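You operate a simulated robot arm through the tools that you are given. There is no shell and no other tool. Be economical: measure what you need, move in short steps, check, and stop when the job is done.

You run a simulated two-armed robot. Do the job below in one go: nothing can be reset, and whatever is moved stays where it is left.

TASK
Take the stapler and put it on the second shelf from the bottom. Then take the tube marked "lakes" from the top of the work table and leave it on the pink sheets. Then put the red cloth on the top of the work table away on the nature counter. Then take the round black brush and leave it in the grey bowl. Then take the yellow foot and leave it on the album shelf. Do these in the order given. Set down upright: tube.

Only the result counts: the job must be done as asked and must still hold three seconds after the hand-in. Knocking over, shifting, dropping, spilling or breaking anything else fails it. Flat cloth is picked up by pressing the open fingertips on it (5 to 10 N) and closing them slowly along it; thin cloth reads only 2 to 8 mm in the jaws.

THE ROBOT
Two 7-joint arms with fingered hands on one trunk, on a base that drives. Base frame: it is fixed to the floor where the robot stands at the start and does not move with it; the origin is under the middle of the robot, x ahead of it, y to its left, z up. Units: mm, rad, N and s.
The left shoulder is at the start at [60, 177, 750], the right one opposite. Places, roughly: album shelf [-1600, -900, 1600]; grey bowl (10x11x7 cm) [-5400, 2100, 800]; nature counter [-2400, -4100, 900]; orange tube, purple tube [-2250, 2000, 1000]; pink sheets [-3000, 2000, 750]; red cloth (7x5x4 cm) [-2500, 2100, 800]; round black brush (3x3x15 cm) [-2700, 1900, 900]; second shelf [-1600, -900, 500]; stapler (5x13x2 cm) [700, 100, 800]; yellow foot (4x4x4 cm) [-3100, 2000, 800]. Payload 4 kg a hand.
Tool frame (each hand has its own): the origin (TCP) lies between the finger pads and is the grasp point; the fingertips stand 37 mm ahead of it; z points along the fingers, y is the line along which they close. The gripper opens to 124 mm. The gripper's body begins 43 mm behind the TCP. The gripper is a hand of 3 fingers: y runs from the thumb to the fingers, the wrist lies at [-15, -108, -202] in the tool frame, and closing takes about 1.5 s.
Orientation is that of the tool frame in the base frame, as a unit quaternion [x, y, z, w]. With the fingers straight down and the wrist toward the robot, the tool's x, y and z point along [0, 1, 0], [1, 0, 0] and [0, 0, -1] of the base frame.

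THE INTERFACE
- The arms move only by the tool play_rows. It takes "left_rows", "right_rows" or both (then of equal length, played together; a hand with none holds still); each is a list that holds one entry, the list of rows, each a list of 7 numbers: the shift along the base's x, y, z in units of 500 mm (1.0 is 500 mm), then the turn, a rotation vector about the base's x, y, z in units of 45 degrees (1.0 is 45 degrees), then the gripper command, from -1 (fully open) to 1 (shut), values between in proportion. In form: [[[tx, ty, tz, ax, ay, az, jaw], ...]]. A call has 1 to 12 rows; each row is the pose to reach, as a shift and turn from the pose commanded when the call began. A call with a number of a shift or a turn outside -1 to 1 is refused whole. Rows are played at 5 a second. More than 50 mm and 0.15 rad between two rows, or a gripper value outside its range, and nothing of the call is played. A pose out of reach is approached as far as the arm can. The call stops where the force on the tool passes 40 N (or 10 N more than at its start, if that is more) or the arm is blocked; 0.2 s more then pass. Each finger travels about 72 mm/s and halts on what it meets, pressing with about 25 N; the grip force reading is that of the motor and also rises with nothing between the fingers. The clock runs only during rows and for 0.2 s after the last one: add rows that repeat a pose to give the fingers time. The reply holds the time, the measured pose of the TCP, the force on the tool along the base axes, the opening and the grip force, in the units named above and with some noise, with the torque about the TCP (base axes, N m) and any sound that the robot's microphone picked up, and new pictures: "views" is both (left out), scene, wrist or none (wrist: the cameras of the hands that moved).
- Cameras (640 x 400 px; columns grow to the right, rows downward): "scene" is now at [43, 13.5, 1402]; the picture's right is [0.20, -0.98, 0.00], its down [-0.54, -0.11, -0.83] and it looks along [0.81, 0.17, -0.56] (base axes); focal length 282 px, centre (320, 200). "left" rides on the left gripper at [-64, -76, -137] in its tool frame; the picture's right is [-0.84, -0.26, 0.48], its down [0.48, -0.76, 0.43] and it looks along [0.26, 0.60, 0.76] (tool axes); focal length 256 px, centre (320, 200). "right" rides on the right gripper at [64, -76, -137] in its tool frame; the picture's right is [-0.84, 0.26, -0.48], its down [-0.48, -0.76, 0.43] and it looks along [-0.26, 0.60, 0.76] (tool axes); focal length 256 px, centre (320, 200).
- raise_lower(by): slides the trunk up (or, below 0, down) by that many mm; the arms and the scene camera ride with it, the base frame stays. It gives what a move gives, with no picture.
- drive_base(legs): drives the robot by 1 to 6 legs, each [ahead, left, turn to the left] in mm, mm and rad, along the robot's own axes; the way and the turn of a leg run together, so that a leg with both is an arc; at most 1500 mm and 3.142 rad a leg. The arms and the cameras ride along, it lands a little off, and it stops where it bumps. It gives what a move gives, and a new picture of the scene camera.
- grasp_type(shape, hand): the hand has 3 fingers and takes this shape, open, in about a second: jaw (thumb against the fingers, like two jaws); tri (thumb and two fingers); tip (a fingertip pinch); poke (one finger out to press); point (the index stretched); flat (the hand flat); cup (the hand cupped); fist (a fist). The gripper value then closes the fingers along that shape, each until it touches; the sizes above hold for jaw. It gives what a move gives, with no picture.
- aim_head(pan, tilt): turns the head with the scene camera to pan (to the left, within 1.501 rad either way) and tilt (down, from -0.506 to 1.204), counted from straight ahead of the robot. It gives what a move gives, and a new picture of the scene camera.
- pixel_to_xyz(camera, pixels): for up to 12 pixels [column, row] of the newest picture of that camera ("zoom" is the newest enlarged one), the place [x, y, z] in the base frame of the surface seen there, good to about 2 mm, but the place of the scene camera against the robot may be out by one fixed shift of up to 25 mm in any direction. It takes no simulated time.
- inspect(camera, box): a new picture of the part [left, top, right, bottom] of that camera's present view, enlarged. It takes no simulated time.
- finish_job(): hands the job in; it is judged then, once.

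Go step by step. Measure first, check grasps and placings, and put right what went wrong. The budget is 110 turns and 260 pictures, counting those below and the enlarged ones. Unless the task says otherwise, let go and move clear before handing in.

The tools are called as name(argument=value, ...) on one line, values as JSON. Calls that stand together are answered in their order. play_rows: Moves the arms, as the interface text tells. Its arguments: {"type":"object","properties":{"left_rows":{"type":"array","items":{"type":"array","items":{"type":"array","items":{"type":"number"}}}},"right_rows":{"type":"array","items":{"type":"array","items":{"type":"array","items":{"type":"number"}}}},"views":{"type":"string","enum":["both","scene","wrist","none"]}},"required":[]} The other tools are called the same way: raise_lower (by) slides the trunk up or down; grasp_type (shape, hand) gives the hand a shape; drive_base (legs) drives the base; aim_head (pan, tilt) turns the head that bears the scene camera; pixel_to_xyz (camera, pixels) gives the place of the surface under pixels of a picture; inspect (camera, box) takes an enlarged picture of a part of a camera's view; finish_job () hands the job in.

At the start:

```text
clock: 0.0
left_position: [624.1, 375.0, 1063.0]
left_ee_rot: [0.707, 0.707, 0.001, 0.001]
left_force: [-1.6, 0.4, 0.3]
left_torque: [0.04, 0.01, -0.05]
left_grip_width: 123.6
left_gripper_force: 0.1
left_shape: jaw
right_position: [579.7, -137.6, 1000.2]
right_ee_rot: [0.707, 0.707, 0.0, 0.0]
right_force: [0.6, 0.2, -0.1]
right_torque: [0.0, 0.0, 0.02]
right_grip_width: 123.6
right_gripper_force: 0.1
right_shape: jaw
trunk travel left (down, up): [-275.0, 315.0]
robot x, y, heading: [-1.6, -0.1, -0.002]
head pan, tilt: [0.201, 0.588]
```

scene: 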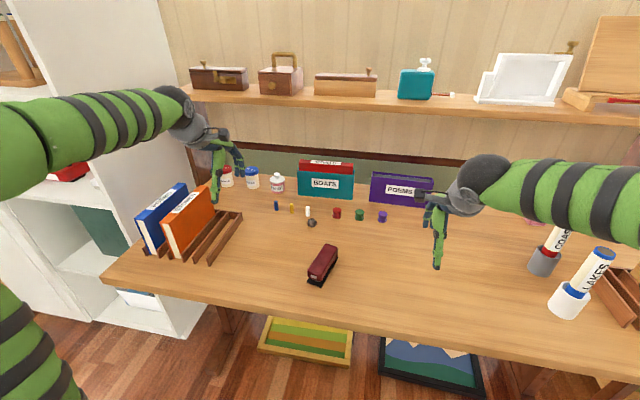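
right: 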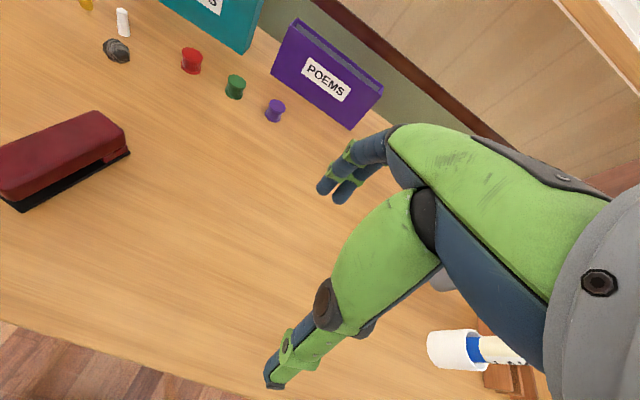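
left: 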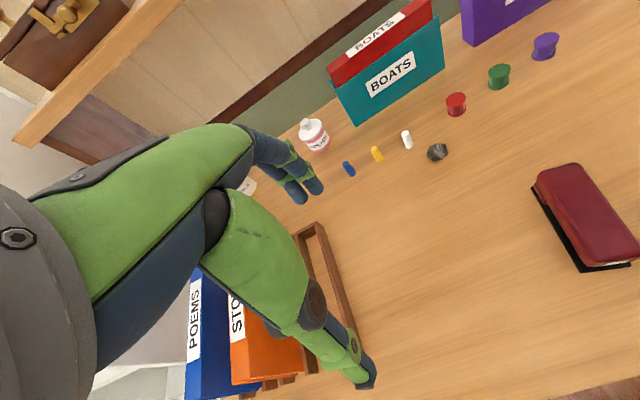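

The stapler is at about (322,265) in the scene picture; I measure its ends and top, and the table around it.

pixel_to_xyz(camera="scene", pixels=[[322, 250], [316, 266], [328, 248], [312, 284], [335, 262], [350, 290], [290, 270], [322, 262]])

pixel_to_xyz(camera="left", pixels=[[560, 180], [600, 250], [575, 170], [620, 260], [540, 195], [585, 265], [590, 210]])

inspect(camera="scene", box=[260, 190, 420, 290])

```text
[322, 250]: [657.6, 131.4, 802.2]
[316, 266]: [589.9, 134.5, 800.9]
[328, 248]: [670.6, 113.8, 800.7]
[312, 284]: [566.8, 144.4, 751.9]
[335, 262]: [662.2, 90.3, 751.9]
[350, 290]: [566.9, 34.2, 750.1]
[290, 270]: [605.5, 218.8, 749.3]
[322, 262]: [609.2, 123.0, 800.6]
```

```text
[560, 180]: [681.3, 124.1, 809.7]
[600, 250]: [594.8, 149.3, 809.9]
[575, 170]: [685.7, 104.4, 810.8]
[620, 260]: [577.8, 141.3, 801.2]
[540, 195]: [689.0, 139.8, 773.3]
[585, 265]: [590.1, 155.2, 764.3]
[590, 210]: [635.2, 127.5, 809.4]
```

```text
4.00 times, centred on (340, 240) of scene
```

zoom: 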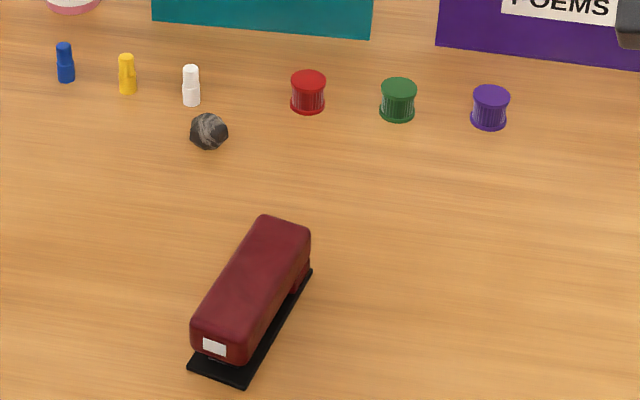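

The left wrist camera puts the stapler top at about z 810, with the scene camera some 9 mm low. Before choosing a grasp I back off and look at the shelf where it must go.

drive_base(legs=[[-600, 0, 0], [0, 0, -1.5], [0, 0, -1.0]])

```text
clock: 9.7
left_position: [-896.4, -665.4, 1062.5]
left_ee_rot: [0.887, -0.461, 0.0, 0.0]
left_force: [-0.1, -1.0, 0.6]
left_torque: [-0.03, 0.01, 0.0]
left_grip_width: 123.8
left_gripper_force: 0.0
left_shape: jaw
right_position: [-1153.4, -219.3, 1000.3]
right_ee_rot: [0.887, -0.461, 0.0, 0.001]
right_force: [0.2, -0.3, 0.3]
right_torque: [-0.02, 0.01, 0.01]
right_grip_width: 123.7
right_gripper_force: 0.0
right_shape: jaw
trunk travel left (down, up): [-275.0, 315.0]
robot x, y, heading: [-600.0, -2.5, -2.529]
head pan, tilt: [0.201, 0.588]
```

scene: 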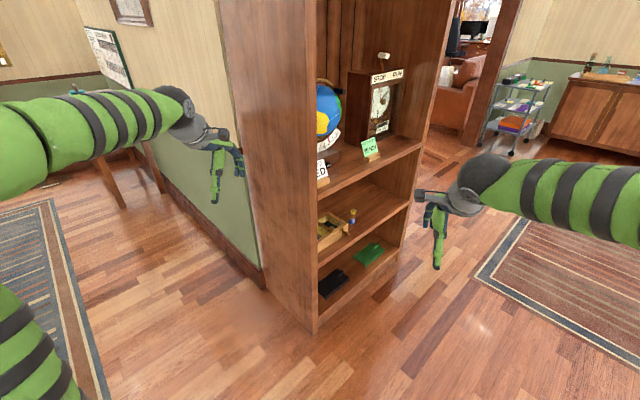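

The bookcase is in view with its lower shelves at rows 150–300; I measure them and look for the upper ones.

pixel_to_xyz(camera="scene", pixels=[[316, 330], [400, 250], [320, 250], [407, 205], [318, 188], [420, 148], [365, 215], [340, 215], [375, 160], [345, 270]])

aim_head(pan=0.1, tilt=0.0)

```text
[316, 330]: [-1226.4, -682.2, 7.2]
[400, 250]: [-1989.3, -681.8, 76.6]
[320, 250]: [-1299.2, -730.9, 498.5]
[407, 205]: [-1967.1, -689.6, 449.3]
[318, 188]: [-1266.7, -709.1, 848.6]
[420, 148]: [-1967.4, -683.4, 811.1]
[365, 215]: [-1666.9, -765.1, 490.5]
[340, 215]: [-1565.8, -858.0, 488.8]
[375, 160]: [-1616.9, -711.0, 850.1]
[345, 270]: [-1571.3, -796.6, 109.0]
```

```text
clock: 10.7
left_position: [-896.3, -665.3, 1065.5]
left_ee_rot: [0.887, -0.461, 0.0, 0.0]
left_force: [0.8, -0.3, 0.0]
left_torque: [0.02, 0.0, 0.01]
left_grip_width: 123.5
left_gripper_force: 0.1
left_shape: jaw
right_position: [-1153.7, -218.7, 999.3]
right_ee_rot: [0.887, -0.462, -0.001, 0.0]
right_force: [0.7, -0.5, -0.2]
right_torque: [0.0, 0.0, -0.03]
right_grip_width: 123.8
right_gripper_force: 0.1
right_shape: jaw
trunk travel left (down, up): [-275.0, 315.0]
robot x, y, heading: [-601.8, -1.4, -2.536]
head pan, tilt: [0.099, 0.0]
```

scene: 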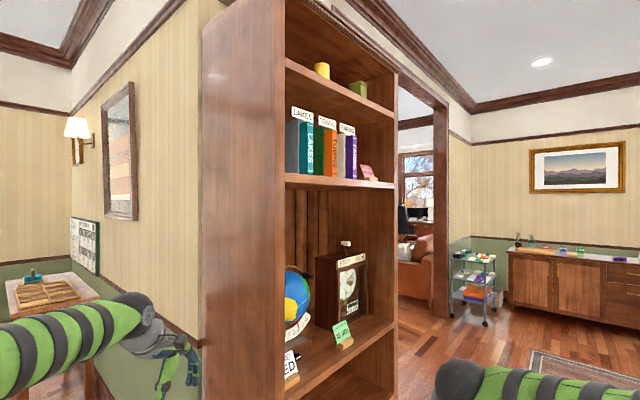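

The bookcase opens toward +y (front at y≈-690), second shelf z≈490 with about 310 mm clear height. I'll grasp the stapler with fingers pitched forward so it can go in from the front. Going back to the desk, standing off first.

drive_base(legs=[[0, 0, 1.268], [0, 0, 1.268], [0, 100, 0]])

aim_head(pan=0.1, tilt=0.6)

```text
clock: 18.1
left_position: [11.1, 489.6, 1063.8]
left_ee_rot: [0.7, 0.714, -0.001, 0.0]
left_force: [-0.9, 0.0, -0.7]
left_torque: [0.0, 0.0, 0.0]
left_grip_width: 123.9
left_gripper_force: 0.0
left_shape: jaw
right_position: [-22.0, -23.2, 999.8]
right_ee_rot: [0.7, 0.714, 0.0, 0.0]
right_force: [-0.4, -0.1, 0.6]
right_torque: [0.01, 0.01, 0.04]
right_grip_width: 123.6
right_gripper_force: 0.2
right_shape: jaw
trunk travel left (down, up): [-275.0, 315.0]
robot x, y, heading: [-606.5, 98.6, 0.024]
head pan, tilt: [0.099, 0.0]
```

scene: 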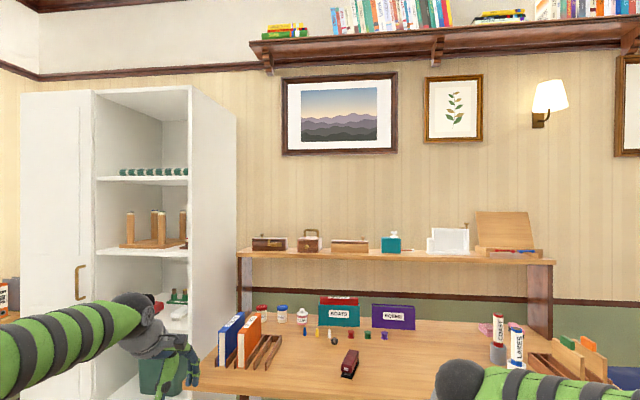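

```text
clock: 19.1
left_position: [12.2, 489.3, 1063.6]
left_ee_rot: [0.7, 0.714, 0.0, 0.0]
left_force: [-0.3, -0.1, -1.0]
left_torque: [-0.02, -0.01, 0.0]
left_grip_width: 123.8
left_gripper_force: 0.1
left_shape: jaw
right_position: [-22.1, -25.3, 999.2]
right_ee_rot: [0.7, 0.715, 0.0, -0.001]
right_force: [0.5, 0.1, -0.2]
right_torque: [0.0, 0.02, 0.03]
right_grip_width: 123.8
right_gripper_force: 0.1
right_shape: jaw
trunk travel left (down, up): [-275.0, 315.0]
robot x, y, heading: [-600.4, 103.8, 0.021]
head pan, tilt: [0.099, 0.6]
```

scene: 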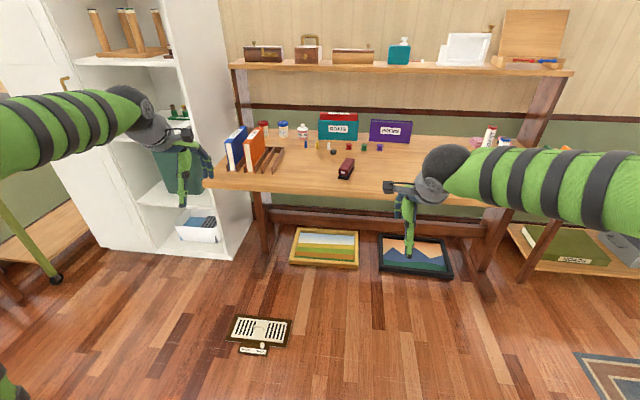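

The robot is back in front of the desk at stand-off. I turn the right hand to point forward and 35° down along the stapler's length, and pull the left arm in.

play_rows(right_rows=[[[-0.015, 0.03, 0, -0.087, -0.065, 0.126, -1], [-0.03, 0.06, 0, -0.174, -0.131, 0.251, -1], [-0.045, 0.09, 0, -0.26, -0.196, 0.377, -1], [-0.06, 0.12, 0, -0.347, -0.261, 0.503, -1], [-0.075, 0.15, 0, -0.434, -0.327, 0.628, -1], [-0.09, 0.18, 0, -0.521, -0.392, 0.754, -1]]], left_rows=[[[-0.05, -0.02, 0, 0, 0, 0, -1], [-0.1, -0.04, 0, 0, 0, 0, -1], [-0.15, -0.06, 0, 0, 0, 0, -1], [-0.2, -0.08, 0, 0, 0, 0, -1], [-0.25, -0.1, 0, 0, 0, 0, -1], [-0.28, -0.12, 0, 0, 0, 0, -1]]], views="none")

play_rows(right_rows=[[[0, 0.03, 0, -0.087, -0.065, 0.126, -1], [0, 0.06, 0, -0.174, -0.131, 0.251, -1], [0, 0.09, 0, -0.26, -0.196, 0.377, -1], [0, 0.12, 0, -0.347, -0.261, 0.503, -1], [0, 0.15, 0, -0.434, -0.327, 0.628, -1], [0, 0.18, 0, -0.521, -0.392, 0.754, -1]]], views="both")

```text
clock: 20.5
left_position: [-129.6, 427.6, 1064.3]
left_ee_rot: [0.7, 0.714, -0.001, 0.0]
left_force: [0.4, 0.2, -0.7]
left_torque: [0.01, 0.01, 0.01]
left_grip_width: 123.7
left_gripper_force: 0.1
left_shape: jaw
right_position: [-69.7, 65.6, 998.1]
right_ee_rot: [0.439, 0.863, -0.037, 0.247]
right_force: [0.6, -0.2, 0.6]
right_torque: [-0.01, 0.0, 0.01]
right_grip_width: 123.7
right_gripper_force: 0.1
right_shape: jaw
trunk travel left (down, up): [-275.0, 315.0]
robot x, y, heading: [-604.7, 98.3, 0.022]
head pan, tilt: [0.099, 0.6]
```

```text
clock: 21.9
left_position: [-129.5, 427.4, 1063.8]
left_ee_rot: [0.7, 0.715, 0.001, -0.001]
left_force: [-0.7, 0.5, -0.4]
left_torque: [0.01, -0.03, -0.02]
left_grip_width: 123.7
left_gripper_force: 0.0
left_shape: jaw
right_position: [-66.4, 154.9, 999.8]
right_ee_rot: [0.114, 0.88, -0.069, 0.456]
right_force: [0.0, -0.3, -0.3]
right_torque: [0.03, -0.03, -0.02]
right_grip_width: 123.7
right_gripper_force: 0.0
right_shape: jaw
trunk travel left (down, up): [-275.0, 315.0]
robot x, y, heading: [-606.6, 100.9, 0.021]
head pan, tilt: [0.099, 0.6]
```

scene: 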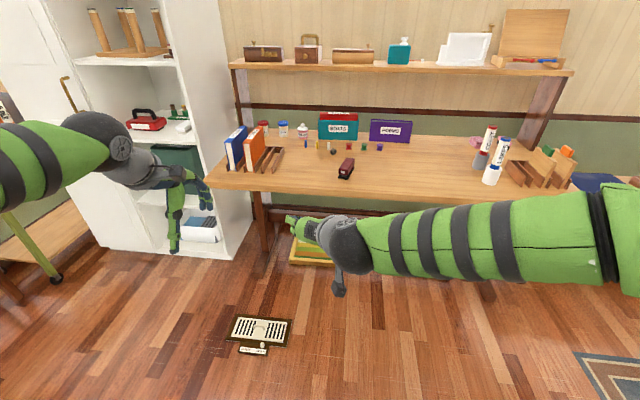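
right: 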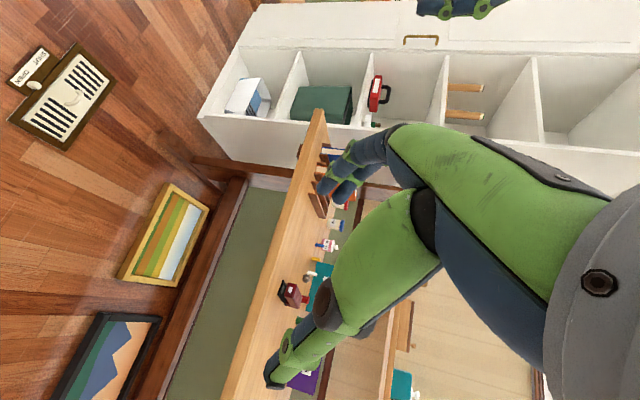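

The hand orientation is as wanted (z = [0.79,-0.23,-0.57]). Now I drive ahead to the desk.

drive_base(legs=[[600, 0, -0.02]])

play_rows(right_rows=[[[0, 0, -0.05, 0, 0, 0, -1], [0, 0, -0.1, 0, 0, 0, -1]]], views="wrist")

```text
clock: 25.2
left_position: [456.7, 409.4, 1063.9]
left_ee_rot: [0.714, 0.7, -0.001, -0.001]
left_force: [0.4, -0.2, 0.0]
left_torque: [0.0, 0.01, -0.02]
left_grip_width: 123.6
left_gripper_force: 0.1
left_shape: jaw
right_position: [507.9, 134.4, 998.3]
right_ee_rot: [0.132, 0.877, -0.078, 0.454]
right_force: [0.3, 0.1, 0.4]
right_torque: [0.01, -0.01, -0.02]
right_grip_width: 123.7
right_gripper_force: 0.2
right_shape: jaw
trunk travel left (down, up): [-275.0, 315.0]
robot x, y, heading: [-29.9, 102.3, -0.022]
head pan, tilt: [0.099, 0.6]
```

scene: 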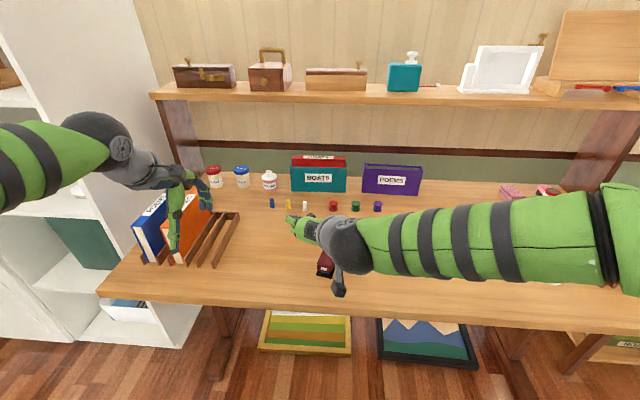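

```text
clock: 25.8
left_position: [457.9, 409.4, 1064.5]
left_ee_rot: [0.714, 0.7, 0.0, 0.0]
left_force: [-0.1, 0.0, -1.2]
left_torque: [0.02, -0.02, 0.02]
left_grip_width: 123.7
left_gripper_force: 0.0
left_shape: jaw
right_position: [507.3, 133.9, 950.0]
right_ee_rot: [0.132, 0.877, -0.079, 0.455]
right_force: [-0.2, -0.4, 0.9]
right_torque: [0.02, 0.0, 0.01]
right_grip_width: 123.6
right_gripper_force: 0.1
right_shape: jaw
trunk travel left (down, up): [-275.0, 315.0]
robot x, y, heading: [-30.0, 100.5, -0.018]
head pan, tilt: [0.099, 0.6]
```

right: 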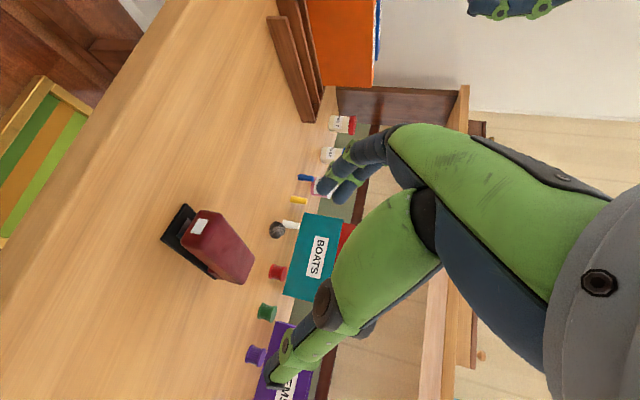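

Stapler seen in right wrist picture around (210,245). I measure it there.

pixel_to_xyz(camera="right", pixels=[[208, 215], [190, 240], [250, 255], [235, 280], [220, 245], [180, 208], [165, 237], [130, 250], [212, 279], [200, 225]])

```text
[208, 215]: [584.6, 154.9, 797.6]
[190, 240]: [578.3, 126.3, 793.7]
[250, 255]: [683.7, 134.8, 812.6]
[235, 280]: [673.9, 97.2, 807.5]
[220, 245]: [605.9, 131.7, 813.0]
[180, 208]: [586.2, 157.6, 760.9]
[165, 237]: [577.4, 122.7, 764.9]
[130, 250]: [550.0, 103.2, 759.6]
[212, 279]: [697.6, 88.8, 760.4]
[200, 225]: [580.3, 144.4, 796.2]
```

The stapler lies along -16°, near end at (581,141), top 812. I go in along its axis and close on it.

play_rows(right_rows=[[[0.023, 0.013, -0.065, 0, 0, 0.018, -1], [0.047, 0.025, -0.129, 0, 0, 0.036, -1], [0.07, 0.038, -0.194, 0, 0, 0.053, -1], [0.11, 0.027, -0.223, 0, 0, 0.053, -1], [0.149, 0.015, -0.251, 0, 0, 0.053, -1], [0.189, 0.003, -0.279, 0, 0, 0.053, -1], [0.228, -0.008, -0.308, 0, 0, 0.053, -1], [0.228, -0.008, -0.308, 0, 0, 0.053, -1]]], views="both")

```text
clock: 27.6
left_position: [456.4, 409.8, 1064.5]
left_ee_rot: [0.714, 0.7, 0.0, -0.001]
left_force: [0.6, -0.2, -0.7]
left_torque: [-0.05, 0.03, 0.04]
left_grip_width: 123.7
left_gripper_force: 0.0
left_shape: jaw
right_position: [620.7, 131.7, 795.3]
right_ee_rot: [0.114, 0.88, -0.069, 0.455]
right_force: [0.1, 0.0, 0.8]
right_torque: [0.04, -0.01, 0.0]
right_grip_width: 124.0
right_gripper_force: 0.1
right_shape: jaw
trunk travel left (down, up): [-275.0, 315.0]
robot x, y, heading: [-30.3, 98.6, -0.02]
head pan, tilt: [0.099, 0.6]
```

scene: 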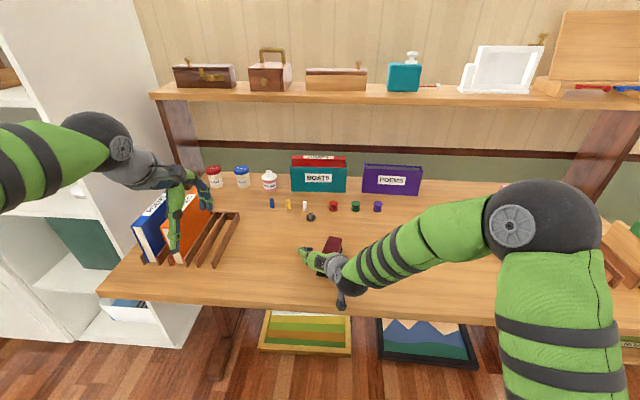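
right: 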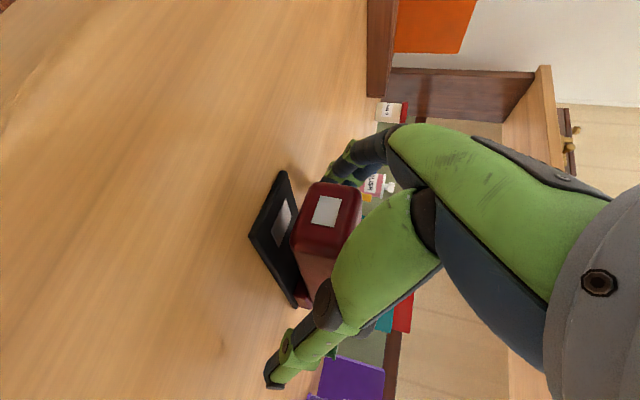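

The fingers straddle the stapler. I close.

play_rows(right_rows=[[[0, 0, 0, 0, 0, 0, 1], [0, 0, 0, 0, 0, 0, 1], [0, 0, 0, 0, 0, 0, 1], [0, 0, 0, 0, 0, 0, 1], [0, 0, 0, 0, 0, 0, 1], [0, 0, 0, 0, 0, 0, 1], [0, 0, 0, 0, 0, 0, 1], [0, 0, 0, 0, 0, 0, 1]]], views="wrist")

play_rows(right_rows=[[[0, 0, 0.03, 0, 0, 0, 1], [0, 0, 0.1, 0, 0, 0, 1], [0, 0, 0.2, 0, 0, 0, 1], [0, 0, 0.3, 0, 0, 0, 1]]], views="both")

```text
clock: 29.4
left_position: [456.1, 409.0, 1063.3]
left_ee_rot: [0.714, 0.7, 0.001, 0.0]
left_force: [0.1, 0.6, -0.7]
left_torque: [0.01, 0.0, -0.02]
left_grip_width: 123.7
left_gripper_force: 0.1
left_shape: jaw
right_position: [620.2, 133.3, 796.2]
right_ee_rot: [0.114, 0.879, -0.07, 0.457]
right_force: [-1.6, 1.8, 2.7]
right_torque: [0.18, 0.05, 0.32]
right_grip_width: 68.6
right_gripper_force: 25.4
right_shape: jaw
trunk travel left (down, up): [-275.0, 315.0]
robot x, y, heading: [-27.5, 103.5, -0.018]
head pan, tilt: [0.099, 0.6]
```

right: 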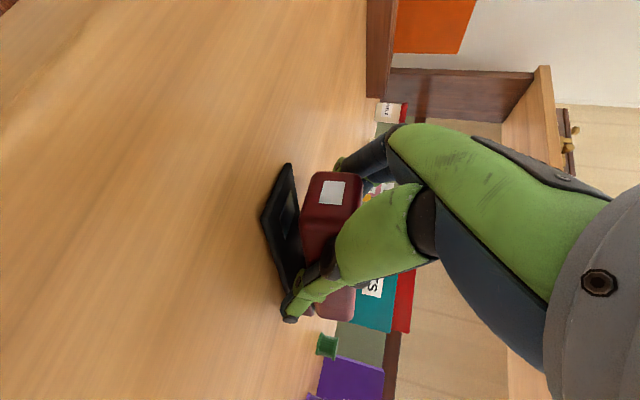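

```text
clock: 30.4
left_position: [457.6, 409.7, 1064.3]
left_ee_rot: [0.714, 0.7, 0.001, 0.0]
left_force: [-0.1, 0.8, 0.0]
left_torque: [0.0, -0.02, -0.01]
left_grip_width: 123.5
left_gripper_force: 0.0
left_shape: jaw
right_position: [623.0, 130.6, 947.2]
right_ee_rot: [0.114, 0.88, -0.069, 0.455]
right_force: [0.2, -0.4, -6.6]
right_torque: [0.03, 0.23, 0.0]
right_grip_width: 67.5
right_gripper_force: 24.7
right_shape: jaw
trunk travel left (down, up): [-275.0, 315.0]
robot x, y, heading: [-25.9, 101.1, -0.018]
head pan, tilt: [0.099, 0.6]
```

scene: 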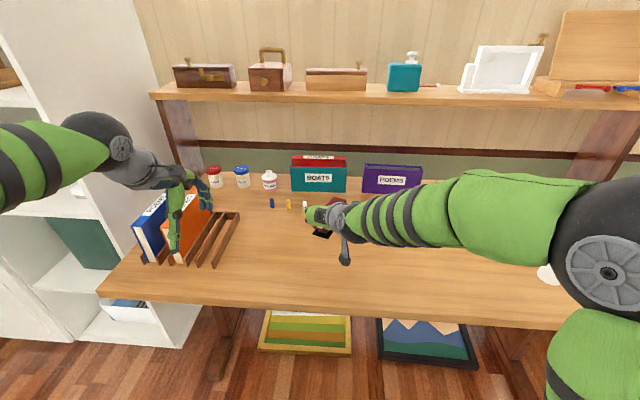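
right: 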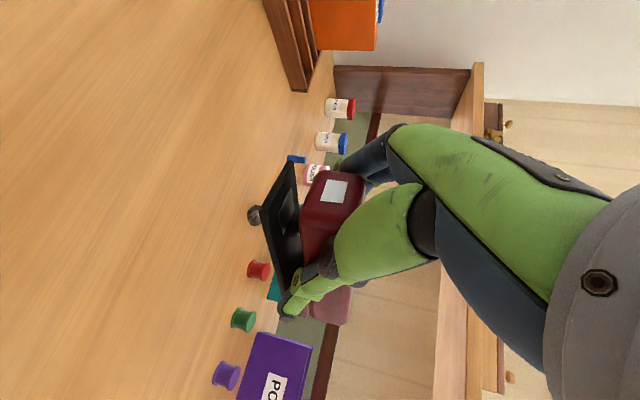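

The stapler is held (6.6 N, level). I back off, turn to face the bookcase and strafe in front of it, standing well clear.

drive_base(legs=[[-600, 0, 0], [0, 0, -1.553], [-250, 0, 0], [0, -1000, 0]])

aim_head(pan=0.0, tilt=0.65)

```text
clock: 43.7
left_position: [-1312.3, -91.7, 1064.7]
left_ee_rot: [1.0, -0.018, 0.0, 0.0]
left_force: [0.3, -0.8, -0.4]
left_torque: [-0.02, 0.0, 0.0]
left_grip_width: 123.4
left_gripper_force: 0.0
left_shape: jaw
right_position: [-1593.4, -255.2, 947.0]
right_ee_rot: [0.707, 0.536, -0.374, 0.271]
right_force: [-0.2, -0.4, -6.1]
right_torque: [0.24, -0.07, -0.03]
right_grip_width: 67.5
right_gripper_force: 25.1
right_shape: jaw
trunk travel left (down, up): [-275.0, 315.0]
robot x, y, heading: [-1615.6, 398.9, -1.608]
head pan, tilt: [0.099, 0.6]
```

scene: 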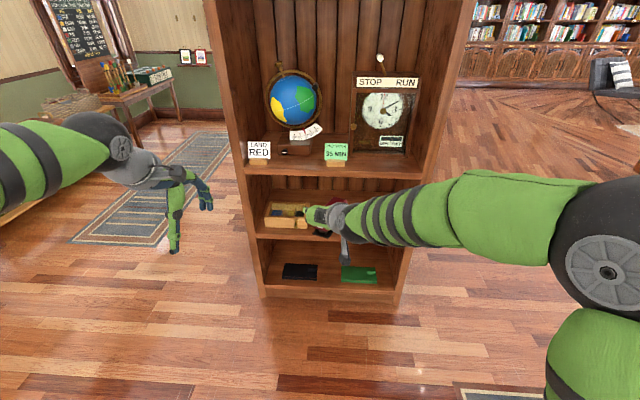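

```text
clock: 44.4
left_position: [-1312.6, -91.8, 1063.2]
left_ee_rot: [1.0, -0.017, 0.0, 0.0]
left_force: [-0.3, -0.5, 0.1]
left_torque: [-0.02, -0.01, -0.02]
left_grip_width: 123.6
left_gripper_force: 0.1
left_shape: jaw
right_position: [-1593.1, -253.6, 946.1]
right_ee_rot: [0.707, 0.537, -0.374, 0.27]
right_force: [0.3, 0.1, -4.8]
right_torque: [0.19, -0.04, 0.03]
right_grip_width: 67.4
right_gripper_force: 25.4
right_shape: jaw
trunk travel left (down, up): [-275.0, 315.0]
robot x, y, heading: [-1612.1, 397.6, -1.604]
head pan, tilt: [0.0, 0.649]
```

scene: 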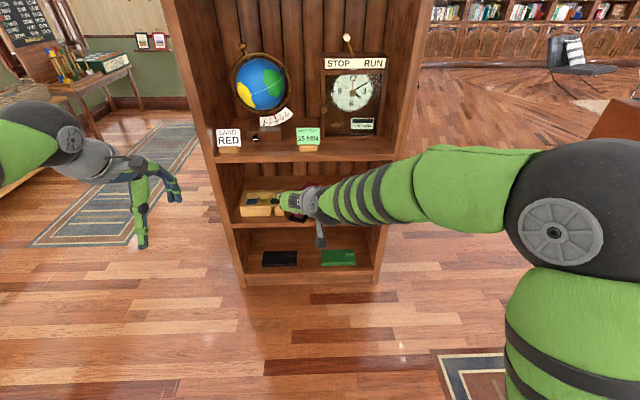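

The bookcase is square ahead; box on second shelf at (262,205). I measure the shelf parts.

inspect(camera="scene", box=[200, 120, 420, 290])

pixel_to_xyz(camera="scene", pixels=[[234, 222], [245, 218], [285, 212], [262, 180], [262, 156], [262, 150], [376, 221], [372, 228], [226, 190], [300, 225], [385, 190]])

raise_lower(by=-200)

```text
2.35 times, centred on (310, 205) of scene
```

zoom: 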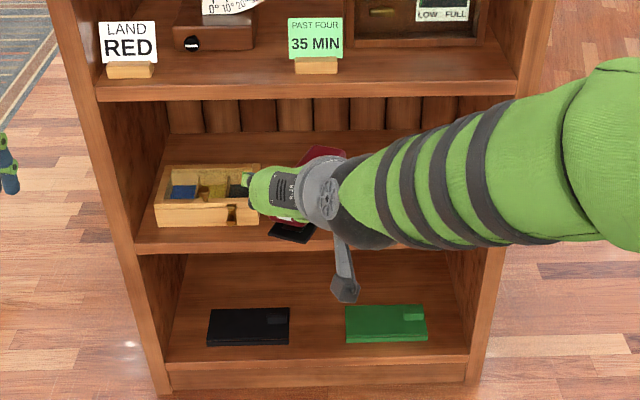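

```text
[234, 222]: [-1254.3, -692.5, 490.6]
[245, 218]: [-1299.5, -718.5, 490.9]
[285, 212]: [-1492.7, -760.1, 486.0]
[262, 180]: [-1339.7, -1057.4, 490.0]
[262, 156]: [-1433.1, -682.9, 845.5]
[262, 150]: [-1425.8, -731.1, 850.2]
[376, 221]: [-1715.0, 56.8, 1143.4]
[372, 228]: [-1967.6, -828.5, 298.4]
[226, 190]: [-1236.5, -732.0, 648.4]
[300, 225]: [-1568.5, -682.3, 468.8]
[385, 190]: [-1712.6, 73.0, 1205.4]
```

```text
clock: 46.6
left_position: [-1311.9, -92.1, 863.7]
left_ee_rot: [1.0, -0.018, 0.0, 0.0]
left_force: [-0.2, 0.7, -0.5]
left_torque: [0.01, 0.01, 0.0]
left_grip_width: 123.7
left_gripper_force: 0.0
left_shape: jaw
right_position: [-1593.5, -253.8, 745.6]
right_ee_rot: [0.707, 0.536, -0.374, 0.271]
right_force: [-0.1, -0.3, -6.4]
right_torque: [0.2, -0.05, 0.01]
right_grip_width: 67.5
right_gripper_force: 24.7
right_shape: jaw
trunk travel left (down, up): [-75.0, 515.0]
robot x, y, heading: [-1614.0, 398.9, -1.6]
head pan, tilt: [0.0, 0.649]
```

Lowered. Now I bring the hand down to shelf height in front of the opening and look with both cameras.

play_rows(right_rows=[[[0, 0, -0.08, 0, 0, 0, 1], [0, 0, -0.16, 0, 0, 0, 1], [0, 0, -0.24, 0, 0, 0, 1], [0, 0, -0.3, 0, 0, 0, 1], [0, 0, -0.34, 0, 0, 0, 1], [0, 0, -0.34, 0, 0, 0, 1]]], views="both")

```text
clock: 48.0
left_position: [-1311.2, -92.6, 864.0]
left_ee_rot: [1.0, -0.017, 0.001, 0.0]
left_force: [0.9, -0.4, 0.2]
left_torque: [-0.02, 0.0, -0.01]
left_grip_width: 123.6
left_gripper_force: 0.1
left_shape: jaw
right_position: [-1593.9, -255.5, 576.4]
right_ee_rot: [0.707, 0.536, -0.374, 0.271]
right_force: [-0.4, 0.2, -6.3]
right_torque: [0.22, -0.04, -0.01]
right_grip_width: 67.4
right_gripper_force: 25.4
right_shape: jaw
trunk travel left (down, up): [-75.0, 515.0]
robot x, y, heading: [-1612.2, 399.0, -1.608]
head pan, tilt: [0.0, 0.649]
```

scene: 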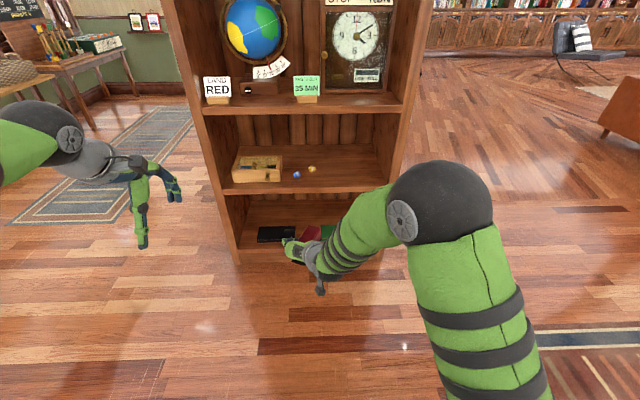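
right: 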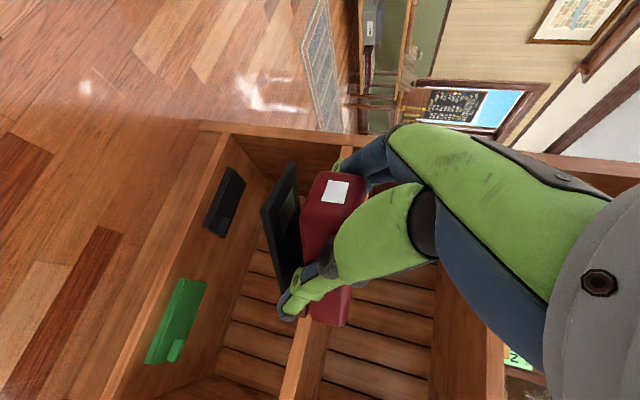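

Second shelf now visible: box at left, small items at (297,175) and (312,168), free to the right. I measure.

pixel_to_xyz(camera="scene", pixels=[[297, 177], [312, 170], [330, 183], [385, 175], [350, 170], [350, 155], [330, 188], [305, 103], [350, 103], [350, 113], [395, 176], [400, 100]])

pixel_to_xyz(camera="right", pixels=[[287, 375], [300, 375], [490, 360], [500, 360], [275, 205], [292, 285]])

```text
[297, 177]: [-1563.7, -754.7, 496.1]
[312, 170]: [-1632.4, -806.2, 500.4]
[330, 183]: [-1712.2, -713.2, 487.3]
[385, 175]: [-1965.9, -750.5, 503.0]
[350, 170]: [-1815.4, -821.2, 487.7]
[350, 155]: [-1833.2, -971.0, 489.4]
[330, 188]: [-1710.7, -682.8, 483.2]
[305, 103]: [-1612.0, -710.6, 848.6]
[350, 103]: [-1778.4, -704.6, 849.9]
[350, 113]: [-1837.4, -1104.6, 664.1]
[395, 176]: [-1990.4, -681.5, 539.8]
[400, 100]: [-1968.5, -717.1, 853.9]
```

```text
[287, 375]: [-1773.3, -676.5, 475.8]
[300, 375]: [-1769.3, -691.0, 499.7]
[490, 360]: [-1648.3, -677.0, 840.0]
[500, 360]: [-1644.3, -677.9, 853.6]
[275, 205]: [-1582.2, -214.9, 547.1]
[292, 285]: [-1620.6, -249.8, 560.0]
```

Free space is at x -1660…-1960, shelf top z≈499, front edge y≈-677. I strafe right and move closer, keeping the stapler at 40 mm above shelf height.

drive_base(legs=[[0, -196, 0], [300, 0, 0]])

```text
clock: 51.3
left_position: [-1531.4, -397.0, 863.7]
left_ee_rot: [1.0, -0.022, 0.0, 0.0]
left_force: [0.8, -0.3, 0.1]
left_torque: [0.0, 0.02, 0.0]
left_grip_width: 123.7
left_gripper_force: 0.0
left_shape: jaw
right_position: [-1815.1, -557.7, 576.7]
right_ee_rot: [0.71, 0.533, -0.373, 0.269]
right_force: [-0.6, 0.0, -5.4]
right_torque: [0.25, -0.03, 0.03]
right_grip_width: 67.4
right_gripper_force: 24.7
right_shape: jaw
trunk travel left (down, up): [-75.0, 515.0]
robot x, y, heading: [-1829.5, 95.0, -1.617]
head pan, tilt: [0.0, 0.649]
```

scene: 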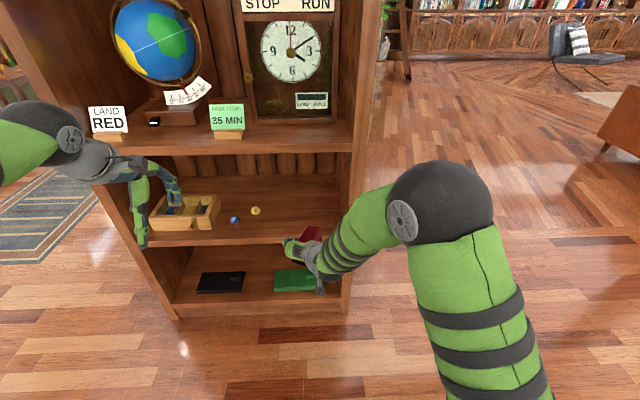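

Clear. I push the hand in by 210 mm at this height.

play_rows(right_rows=[[[0.005, -0.09, 0, 0, 0, 0, 1], [0.01, -0.18, 0, 0, 0, 0, 1], [0.015, -0.27, 0, 0, 0, 0, 1], [0.02, -0.36, 0, 0, 0, 0, 1], [0.02, -0.42, 0, 0, 0, 0, 1], [0.02, -0.42, 0, 0, 0, 0, 1]]], views="both")

```text
clock: 52.7
left_position: [-1531.3, -398.6, 863.3]
left_ee_rot: [1.0, -0.022, 0.0, -0.001]
left_force: [0.6, 0.1, -0.1]
left_torque: [-0.01, -0.03, 0.0]
left_grip_width: 123.8
left_gripper_force: 0.0
left_shape: jaw
right_position: [-1804.0, -770.8, 575.3]
right_ee_rot: [0.71, 0.533, -0.374, 0.268]
right_force: [-0.3, 0.4, -6.5]
right_torque: [0.2, -0.04, 0.02]
right_grip_width: 67.2
right_gripper_force: 25.1
right_shape: jaw
trunk travel left (down, up): [-75.0, 515.0]
robot x, y, heading: [-1829.3, 96.2, -1.615]
head pan, tilt: [0.0, 0.649]
```

scene: 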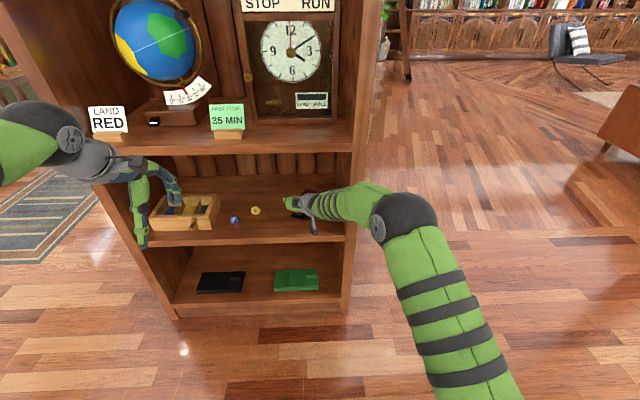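
right: 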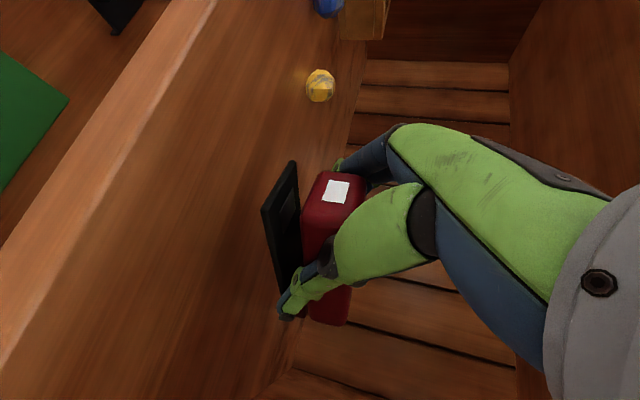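

Inside and clear of the yellow item. I lower toward the shelf in small steps.

play_rows(right_rows=[[[0, 0, -0.03, 0, 0, 0, 1], [0, 0, -0.056, 0, 0, 0, 1], [0, 0, -0.066, 0, 0, 0, 1], [0, 0, -0.072, 0, 0, 0, 1], [0, 0, -0.076, 0, 0, 0, 1], [0, 0, -0.076, 0, 0, 0, 1]]], views="wrist")

```text
clock: 54.1
left_position: [-1532.4, -397.6, 864.1]
left_ee_rot: [1.0, -0.022, 0.0, -0.001]
left_force: [0.8, 0.1, 0.1]
left_torque: [-0.01, -0.02, 0.05]
left_grip_width: 123.5
left_gripper_force: 0.2
left_shape: jaw
right_position: [-1804.0, -766.4, 538.2]
right_ee_rot: [0.71, 0.533, -0.375, 0.268]
right_force: [0.2, -0.5, -3.5]
right_torque: [0.11, -0.06, 0.0]
right_grip_width: 67.3
right_gripper_force: 25.4
right_shape: jaw
trunk travel left (down, up): [-75.0, 515.0]
robot x, y, heading: [-1826.8, 93.6, -1.608]
head pan, tilt: [0.0, 0.649]
```

right: 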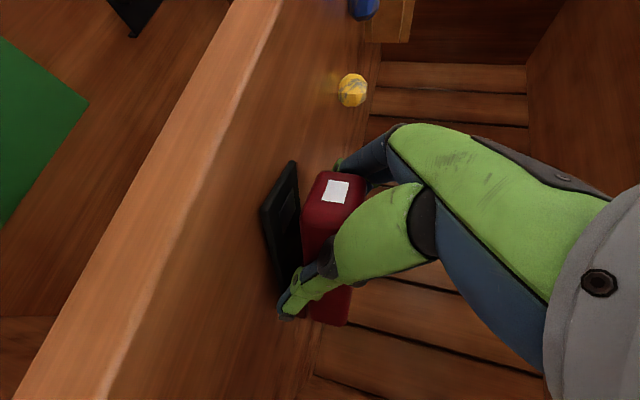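

The weight reading dropped to 3.5 N, so one end touches. Three mm more, then open and back out.

play_rows(right_rows=[[[0, 0, -0.003, 0, 0, 0, 1], [0, 0, -0.006, 0, 0, 0, 1], [0, 0, -0.006, 0, 0, 0, 0.6], [0, 0, -0.006, 0, 0, 0, 0.2], [0, 0, -0.006, 0, 0, 0, -0.2], [0, 0, -0.006, 0, 0, 0, -0.6], [0, 0, -0.006, 0, 0, 0, -0.6], [0, 0, -0.006, 0, 0, 0, -0.6], [0, 0, -0.006, 0, 0, 0, -0.6]]], views="wrist")

```text
clock: 56.1
left_position: [-1532.4, -397.5, 863.7]
left_ee_rot: [1.0, -0.022, 0.0, 0.0]
left_force: [0.1, 0.2, 0.6]
left_torque: [0.0, 0.01, 0.01]
left_grip_width: 123.5
left_gripper_force: 0.0
left_shape: jaw
right_position: [-1803.8, -768.5, 535.4]
right_ee_rot: [0.709, 0.533, -0.375, 0.269]
right_force: [-0.2, 0.4, -0.1]
right_torque: [-0.04, 0.01, -0.02]
right_grip_width: 99.0
right_gripper_force: 0.0
right_shape: jaw
trunk travel left (down, up): [-75.0, 515.0]
robot x, y, heading: [-1827.1, 96.7, -1.614]
head pan, tilt: [0.0, 0.649]
```

right: 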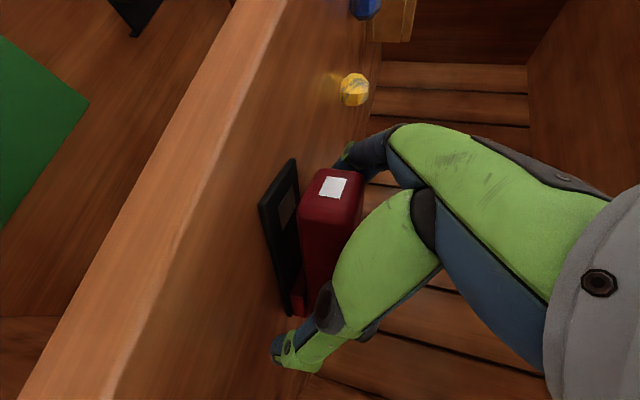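

Released, stapler standing on the shelf. I back out along the fingers.

play_rows(right_rows=[[[0.02, 0.063, 0.046, 0, 0, 0, -0.6], [0.038, 0.126, 0.092, 0, 0, 0, -0.6], [0.038, 0.2, 0.1, 0, 0, 0, -0.6], [0.038, 0.29, 0.1, 0, 0, 0, -0.6], [0.038, 0.38, 0.1, 0, 0, 0, -0.6], [0.038, 0.47, 0.1, 0, 0, 0, -0.6]]], views="scene")

inspect(camera="scene", box=[130, 120, 390, 300])

```text
clock: 57.5
left_position: [-1530.2, -398.1, 864.2]
left_ee_rot: [1.0, -0.022, 0.001, 0.0]
left_force: [0.8, -0.8, -0.5]
left_torque: [-0.01, 0.02, -0.01]
left_grip_width: 123.6
left_gripper_force: 0.1
left_shape: jaw
right_position: [-1786.0, -531.0, 584.1]
right_ee_rot: [0.709, 0.533, -0.374, 0.27]
right_force: [-0.2, 0.1, 0.0]
right_torque: [0.01, -0.01, -0.01]
right_grip_width: 99.1
right_gripper_force: 0.1
right_shape: jaw
trunk travel left (down, up): [-75.0, 515.0]
robot x, y, heading: [-1829.0, 97.6, -1.614]
head pan, tilt: [0.0, 0.649]
```

scene: 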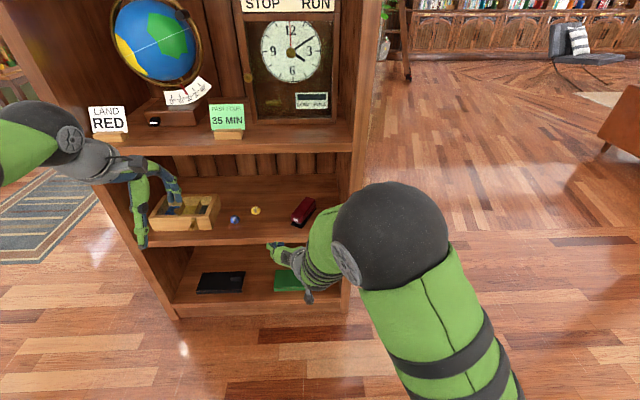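

```text
2.22 times, centred on (260, 210) of scene
```

zoom: 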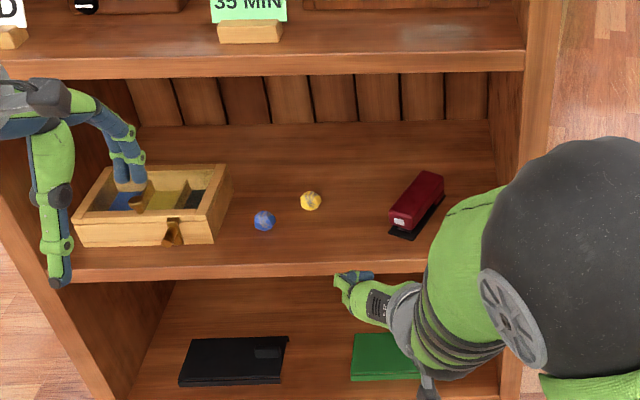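

The stapler stands on the second shelf. I raise the trunk, back off and turn round toward the work table.

raise_lower(by=200)

drive_base(legs=[[-300, 0, 0], [0, 0, 1.59], [0, 0, 1.59]])

aim_head(pan=0.3, tilt=0.35)

```text
clock: 59.6
left_position: [-1532.0, -397.9, 1064.4]
left_ee_rot: [1.0, -0.022, 0.0, 0.0]
left_force: [0.1, -0.3, -0.1]
left_torque: [-0.01, 0.0, 0.02]
left_grip_width: 123.7
left_gripper_force: 0.1
left_shape: jaw
right_position: [-1784.2, -532.0, 783.3]
right_ee_rot: [0.709, 0.533, -0.375, 0.269]
right_force: [-0.2, 0.2, 0.2]
right_torque: [0.0, 0.01, -0.02]
right_grip_width: 99.1
right_gripper_force: 0.1
right_shape: jaw
trunk travel left (down, up): [-275.0, 315.0]
robot x, y, heading: [-1828.8, 92.4, -1.614]
head pan, tilt: [0.0, 0.649]
```

```text
clock: 69.6
left_position: [-2157.2, 856.5, 1064.1]
left_ee_rot: [-0.028, 1.0, -0.001, 0.0]
left_force: [-0.3, -1.1, -0.7]
left_torque: [0.03, -0.02, 0.0]
left_grip_width: 123.6
left_gripper_force: 0.1
left_shape: jaw
right_position: [-1918.4, 1015.8, 783.3]
right_ee_rot: [-0.567, 0.683, 0.287, 0.36]
right_force: [0.0, 0.1, 0.3]
right_torque: [-0.01, -0.01, -0.03]
right_grip_width: 99.3
right_gripper_force: 0.0
right_shape: jaw
trunk travel left (down, up): [-275.0, 315.0]
robot x, y, heading: [-1815.1, 390.0, 1.632]
head pan, tilt: [0.0, 0.649]
```

scene: 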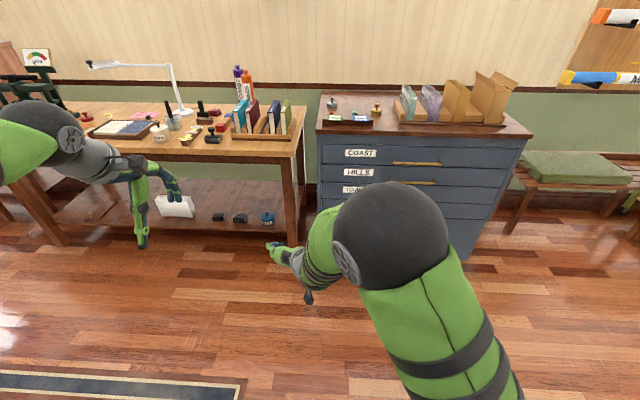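

```text
clock: 70.4
left_position: [-2157.2, 856.6, 1064.1]
left_ee_rot: [-0.027, 1.0, -0.001, -0.001]
left_force: [-0.5, -0.6, -0.4]
left_torque: [-0.01, -0.02, 0.0]
left_grip_width: 123.9
left_gripper_force: 0.2
left_shape: jaw
right_position: [-1918.6, 1015.6, 782.6]
right_ee_rot: [-0.567, 0.683, 0.287, 0.361]
right_force: [0.7, -0.4, -0.7]
right_torque: [0.04, 0.02, -0.01]
right_grip_width: 99.1
right_gripper_force: 0.1
right_shape: jaw
trunk travel left (down, up): [-275.0, 315.0]
robot x, y, heading: [-1815.8, 395.5, 1.625]
head pan, tilt: [0.3, 0.351]
```

scene: 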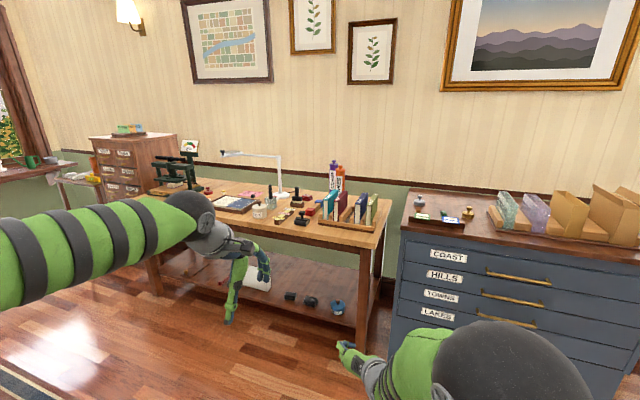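

The work table is ahead-left with purple and orange tubes at (336,175) behind the rack. I move closer and zoom.

drive_base(legs=[[0, 650, -0.055]])

aim_head(pan=0.0, tilt=0.45)

inspect(camera="scene", box=[100, 80, 500, 280])

```text
clock: 73.8
left_position: [-2740.8, 864.4, 1064.3]
left_ee_rot: [0.004, 1.0, 0.0, 0.0]
left_force: [0.5, -0.5, 0.0]
left_torque: [0.01, -0.01, 0.0]
left_grip_width: 123.7
left_gripper_force: 0.1
left_shape: jaw
right_position: [-2492.6, 1006.6, 783.1]
right_ee_rot: [-0.545, 0.701, 0.274, 0.37]
right_force: [-0.1, -0.7, -0.1]
right_torque: [-0.01, 0.03, 0.04]
right_grip_width: 98.9
right_gripper_force: 0.0
right_shape: jaw
trunk travel left (down, up): [-275.0, 315.0]
robot x, y, heading: [-2426.9, 381.0, 1.558]
head pan, tilt: [0.3, 0.351]
```

scene: 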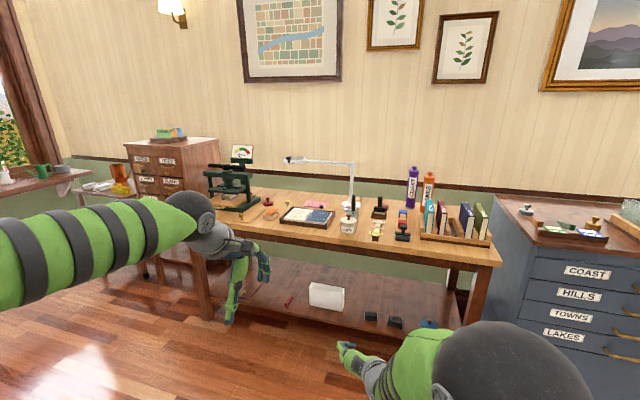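

```text
clock: 74.6
left_position: [-2739.9, 863.9, 1063.5]
left_ee_rot: [0.004, 1.0, 0.0, -0.001]
left_force: [0.9, 1.4, -0.2]
left_torque: [0.03, 0.01, -0.04]
left_grip_width: 123.6
left_gripper_force: 0.1
left_shape: jaw
right_position: [-2492.3, 1005.7, 783.4]
right_ee_rot: [-0.544, 0.701, 0.276, 0.37]
right_force: [-0.7, 0.2, 0.0]
right_torque: [-0.01, 0.01, -0.01]
right_grip_width: 98.9
right_gripper_force: 0.0
right_shape: jaw
trunk travel left (down, up): [-275.0, 315.0]
robot x, y, heading: [-2426.8, 380.3, 1.56]
head pan, tilt: [0.0, 0.45]
```

scene: 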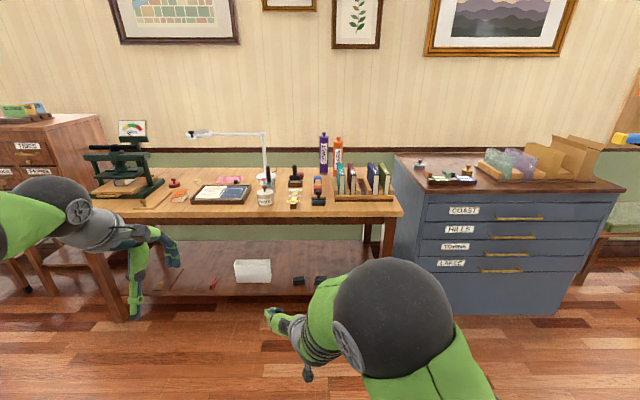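

```text
1.60 times, centred on (300, 180) of scene
```

zoom: 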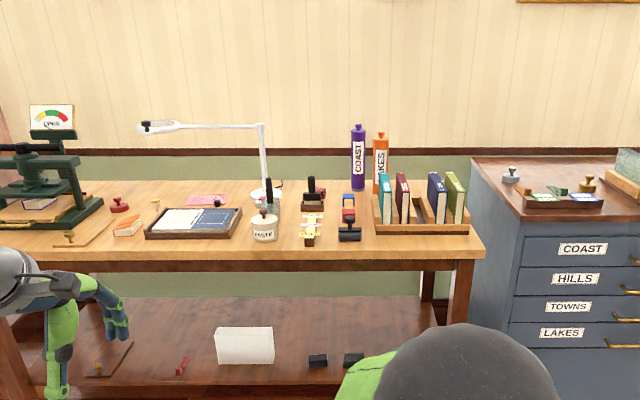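

The orange tube reads LAKES; the pink sheets lie at (228,179). I zoom in twice for detail and measure.

inspect(camera="scene", box=[240, 125, 400, 225])

inspect(camera="scene", box=[80, 125, 240, 225])

pixel_to_xyz(camera="scene", pixels=[[338, 145], [338, 165], [323, 140], [323, 165], [340, 185], [363, 195], [228, 180], [219, 178], [240, 180], [175, 183], [300, 216], [345, 168]])

```text
4.00 times, centred on (320, 175) of scene
```

zoom: 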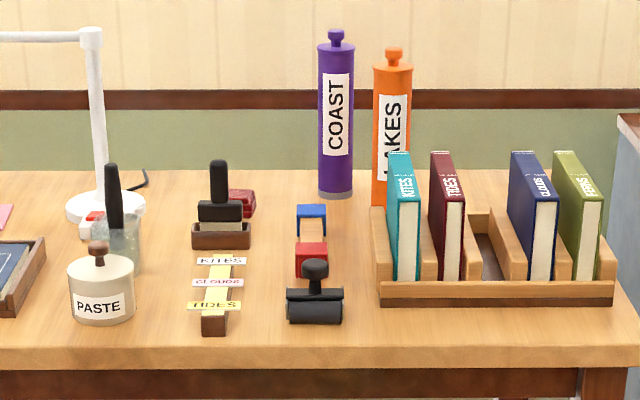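

```text
4.00 times, centred on (160, 175) of scene
```

zoom: 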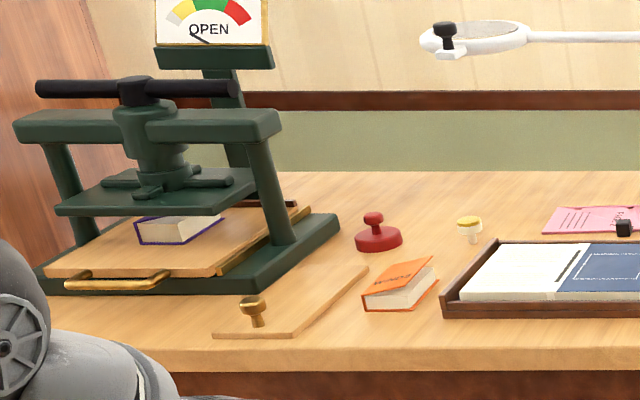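

```text
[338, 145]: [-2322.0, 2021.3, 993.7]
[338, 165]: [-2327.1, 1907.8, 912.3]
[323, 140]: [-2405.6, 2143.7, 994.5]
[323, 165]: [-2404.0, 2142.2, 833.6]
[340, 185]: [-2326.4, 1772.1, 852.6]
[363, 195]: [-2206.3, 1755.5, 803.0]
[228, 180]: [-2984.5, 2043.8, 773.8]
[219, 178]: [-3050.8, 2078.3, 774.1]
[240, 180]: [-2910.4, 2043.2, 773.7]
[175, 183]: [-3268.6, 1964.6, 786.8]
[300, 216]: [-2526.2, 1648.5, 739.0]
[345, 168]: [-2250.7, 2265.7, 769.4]
```

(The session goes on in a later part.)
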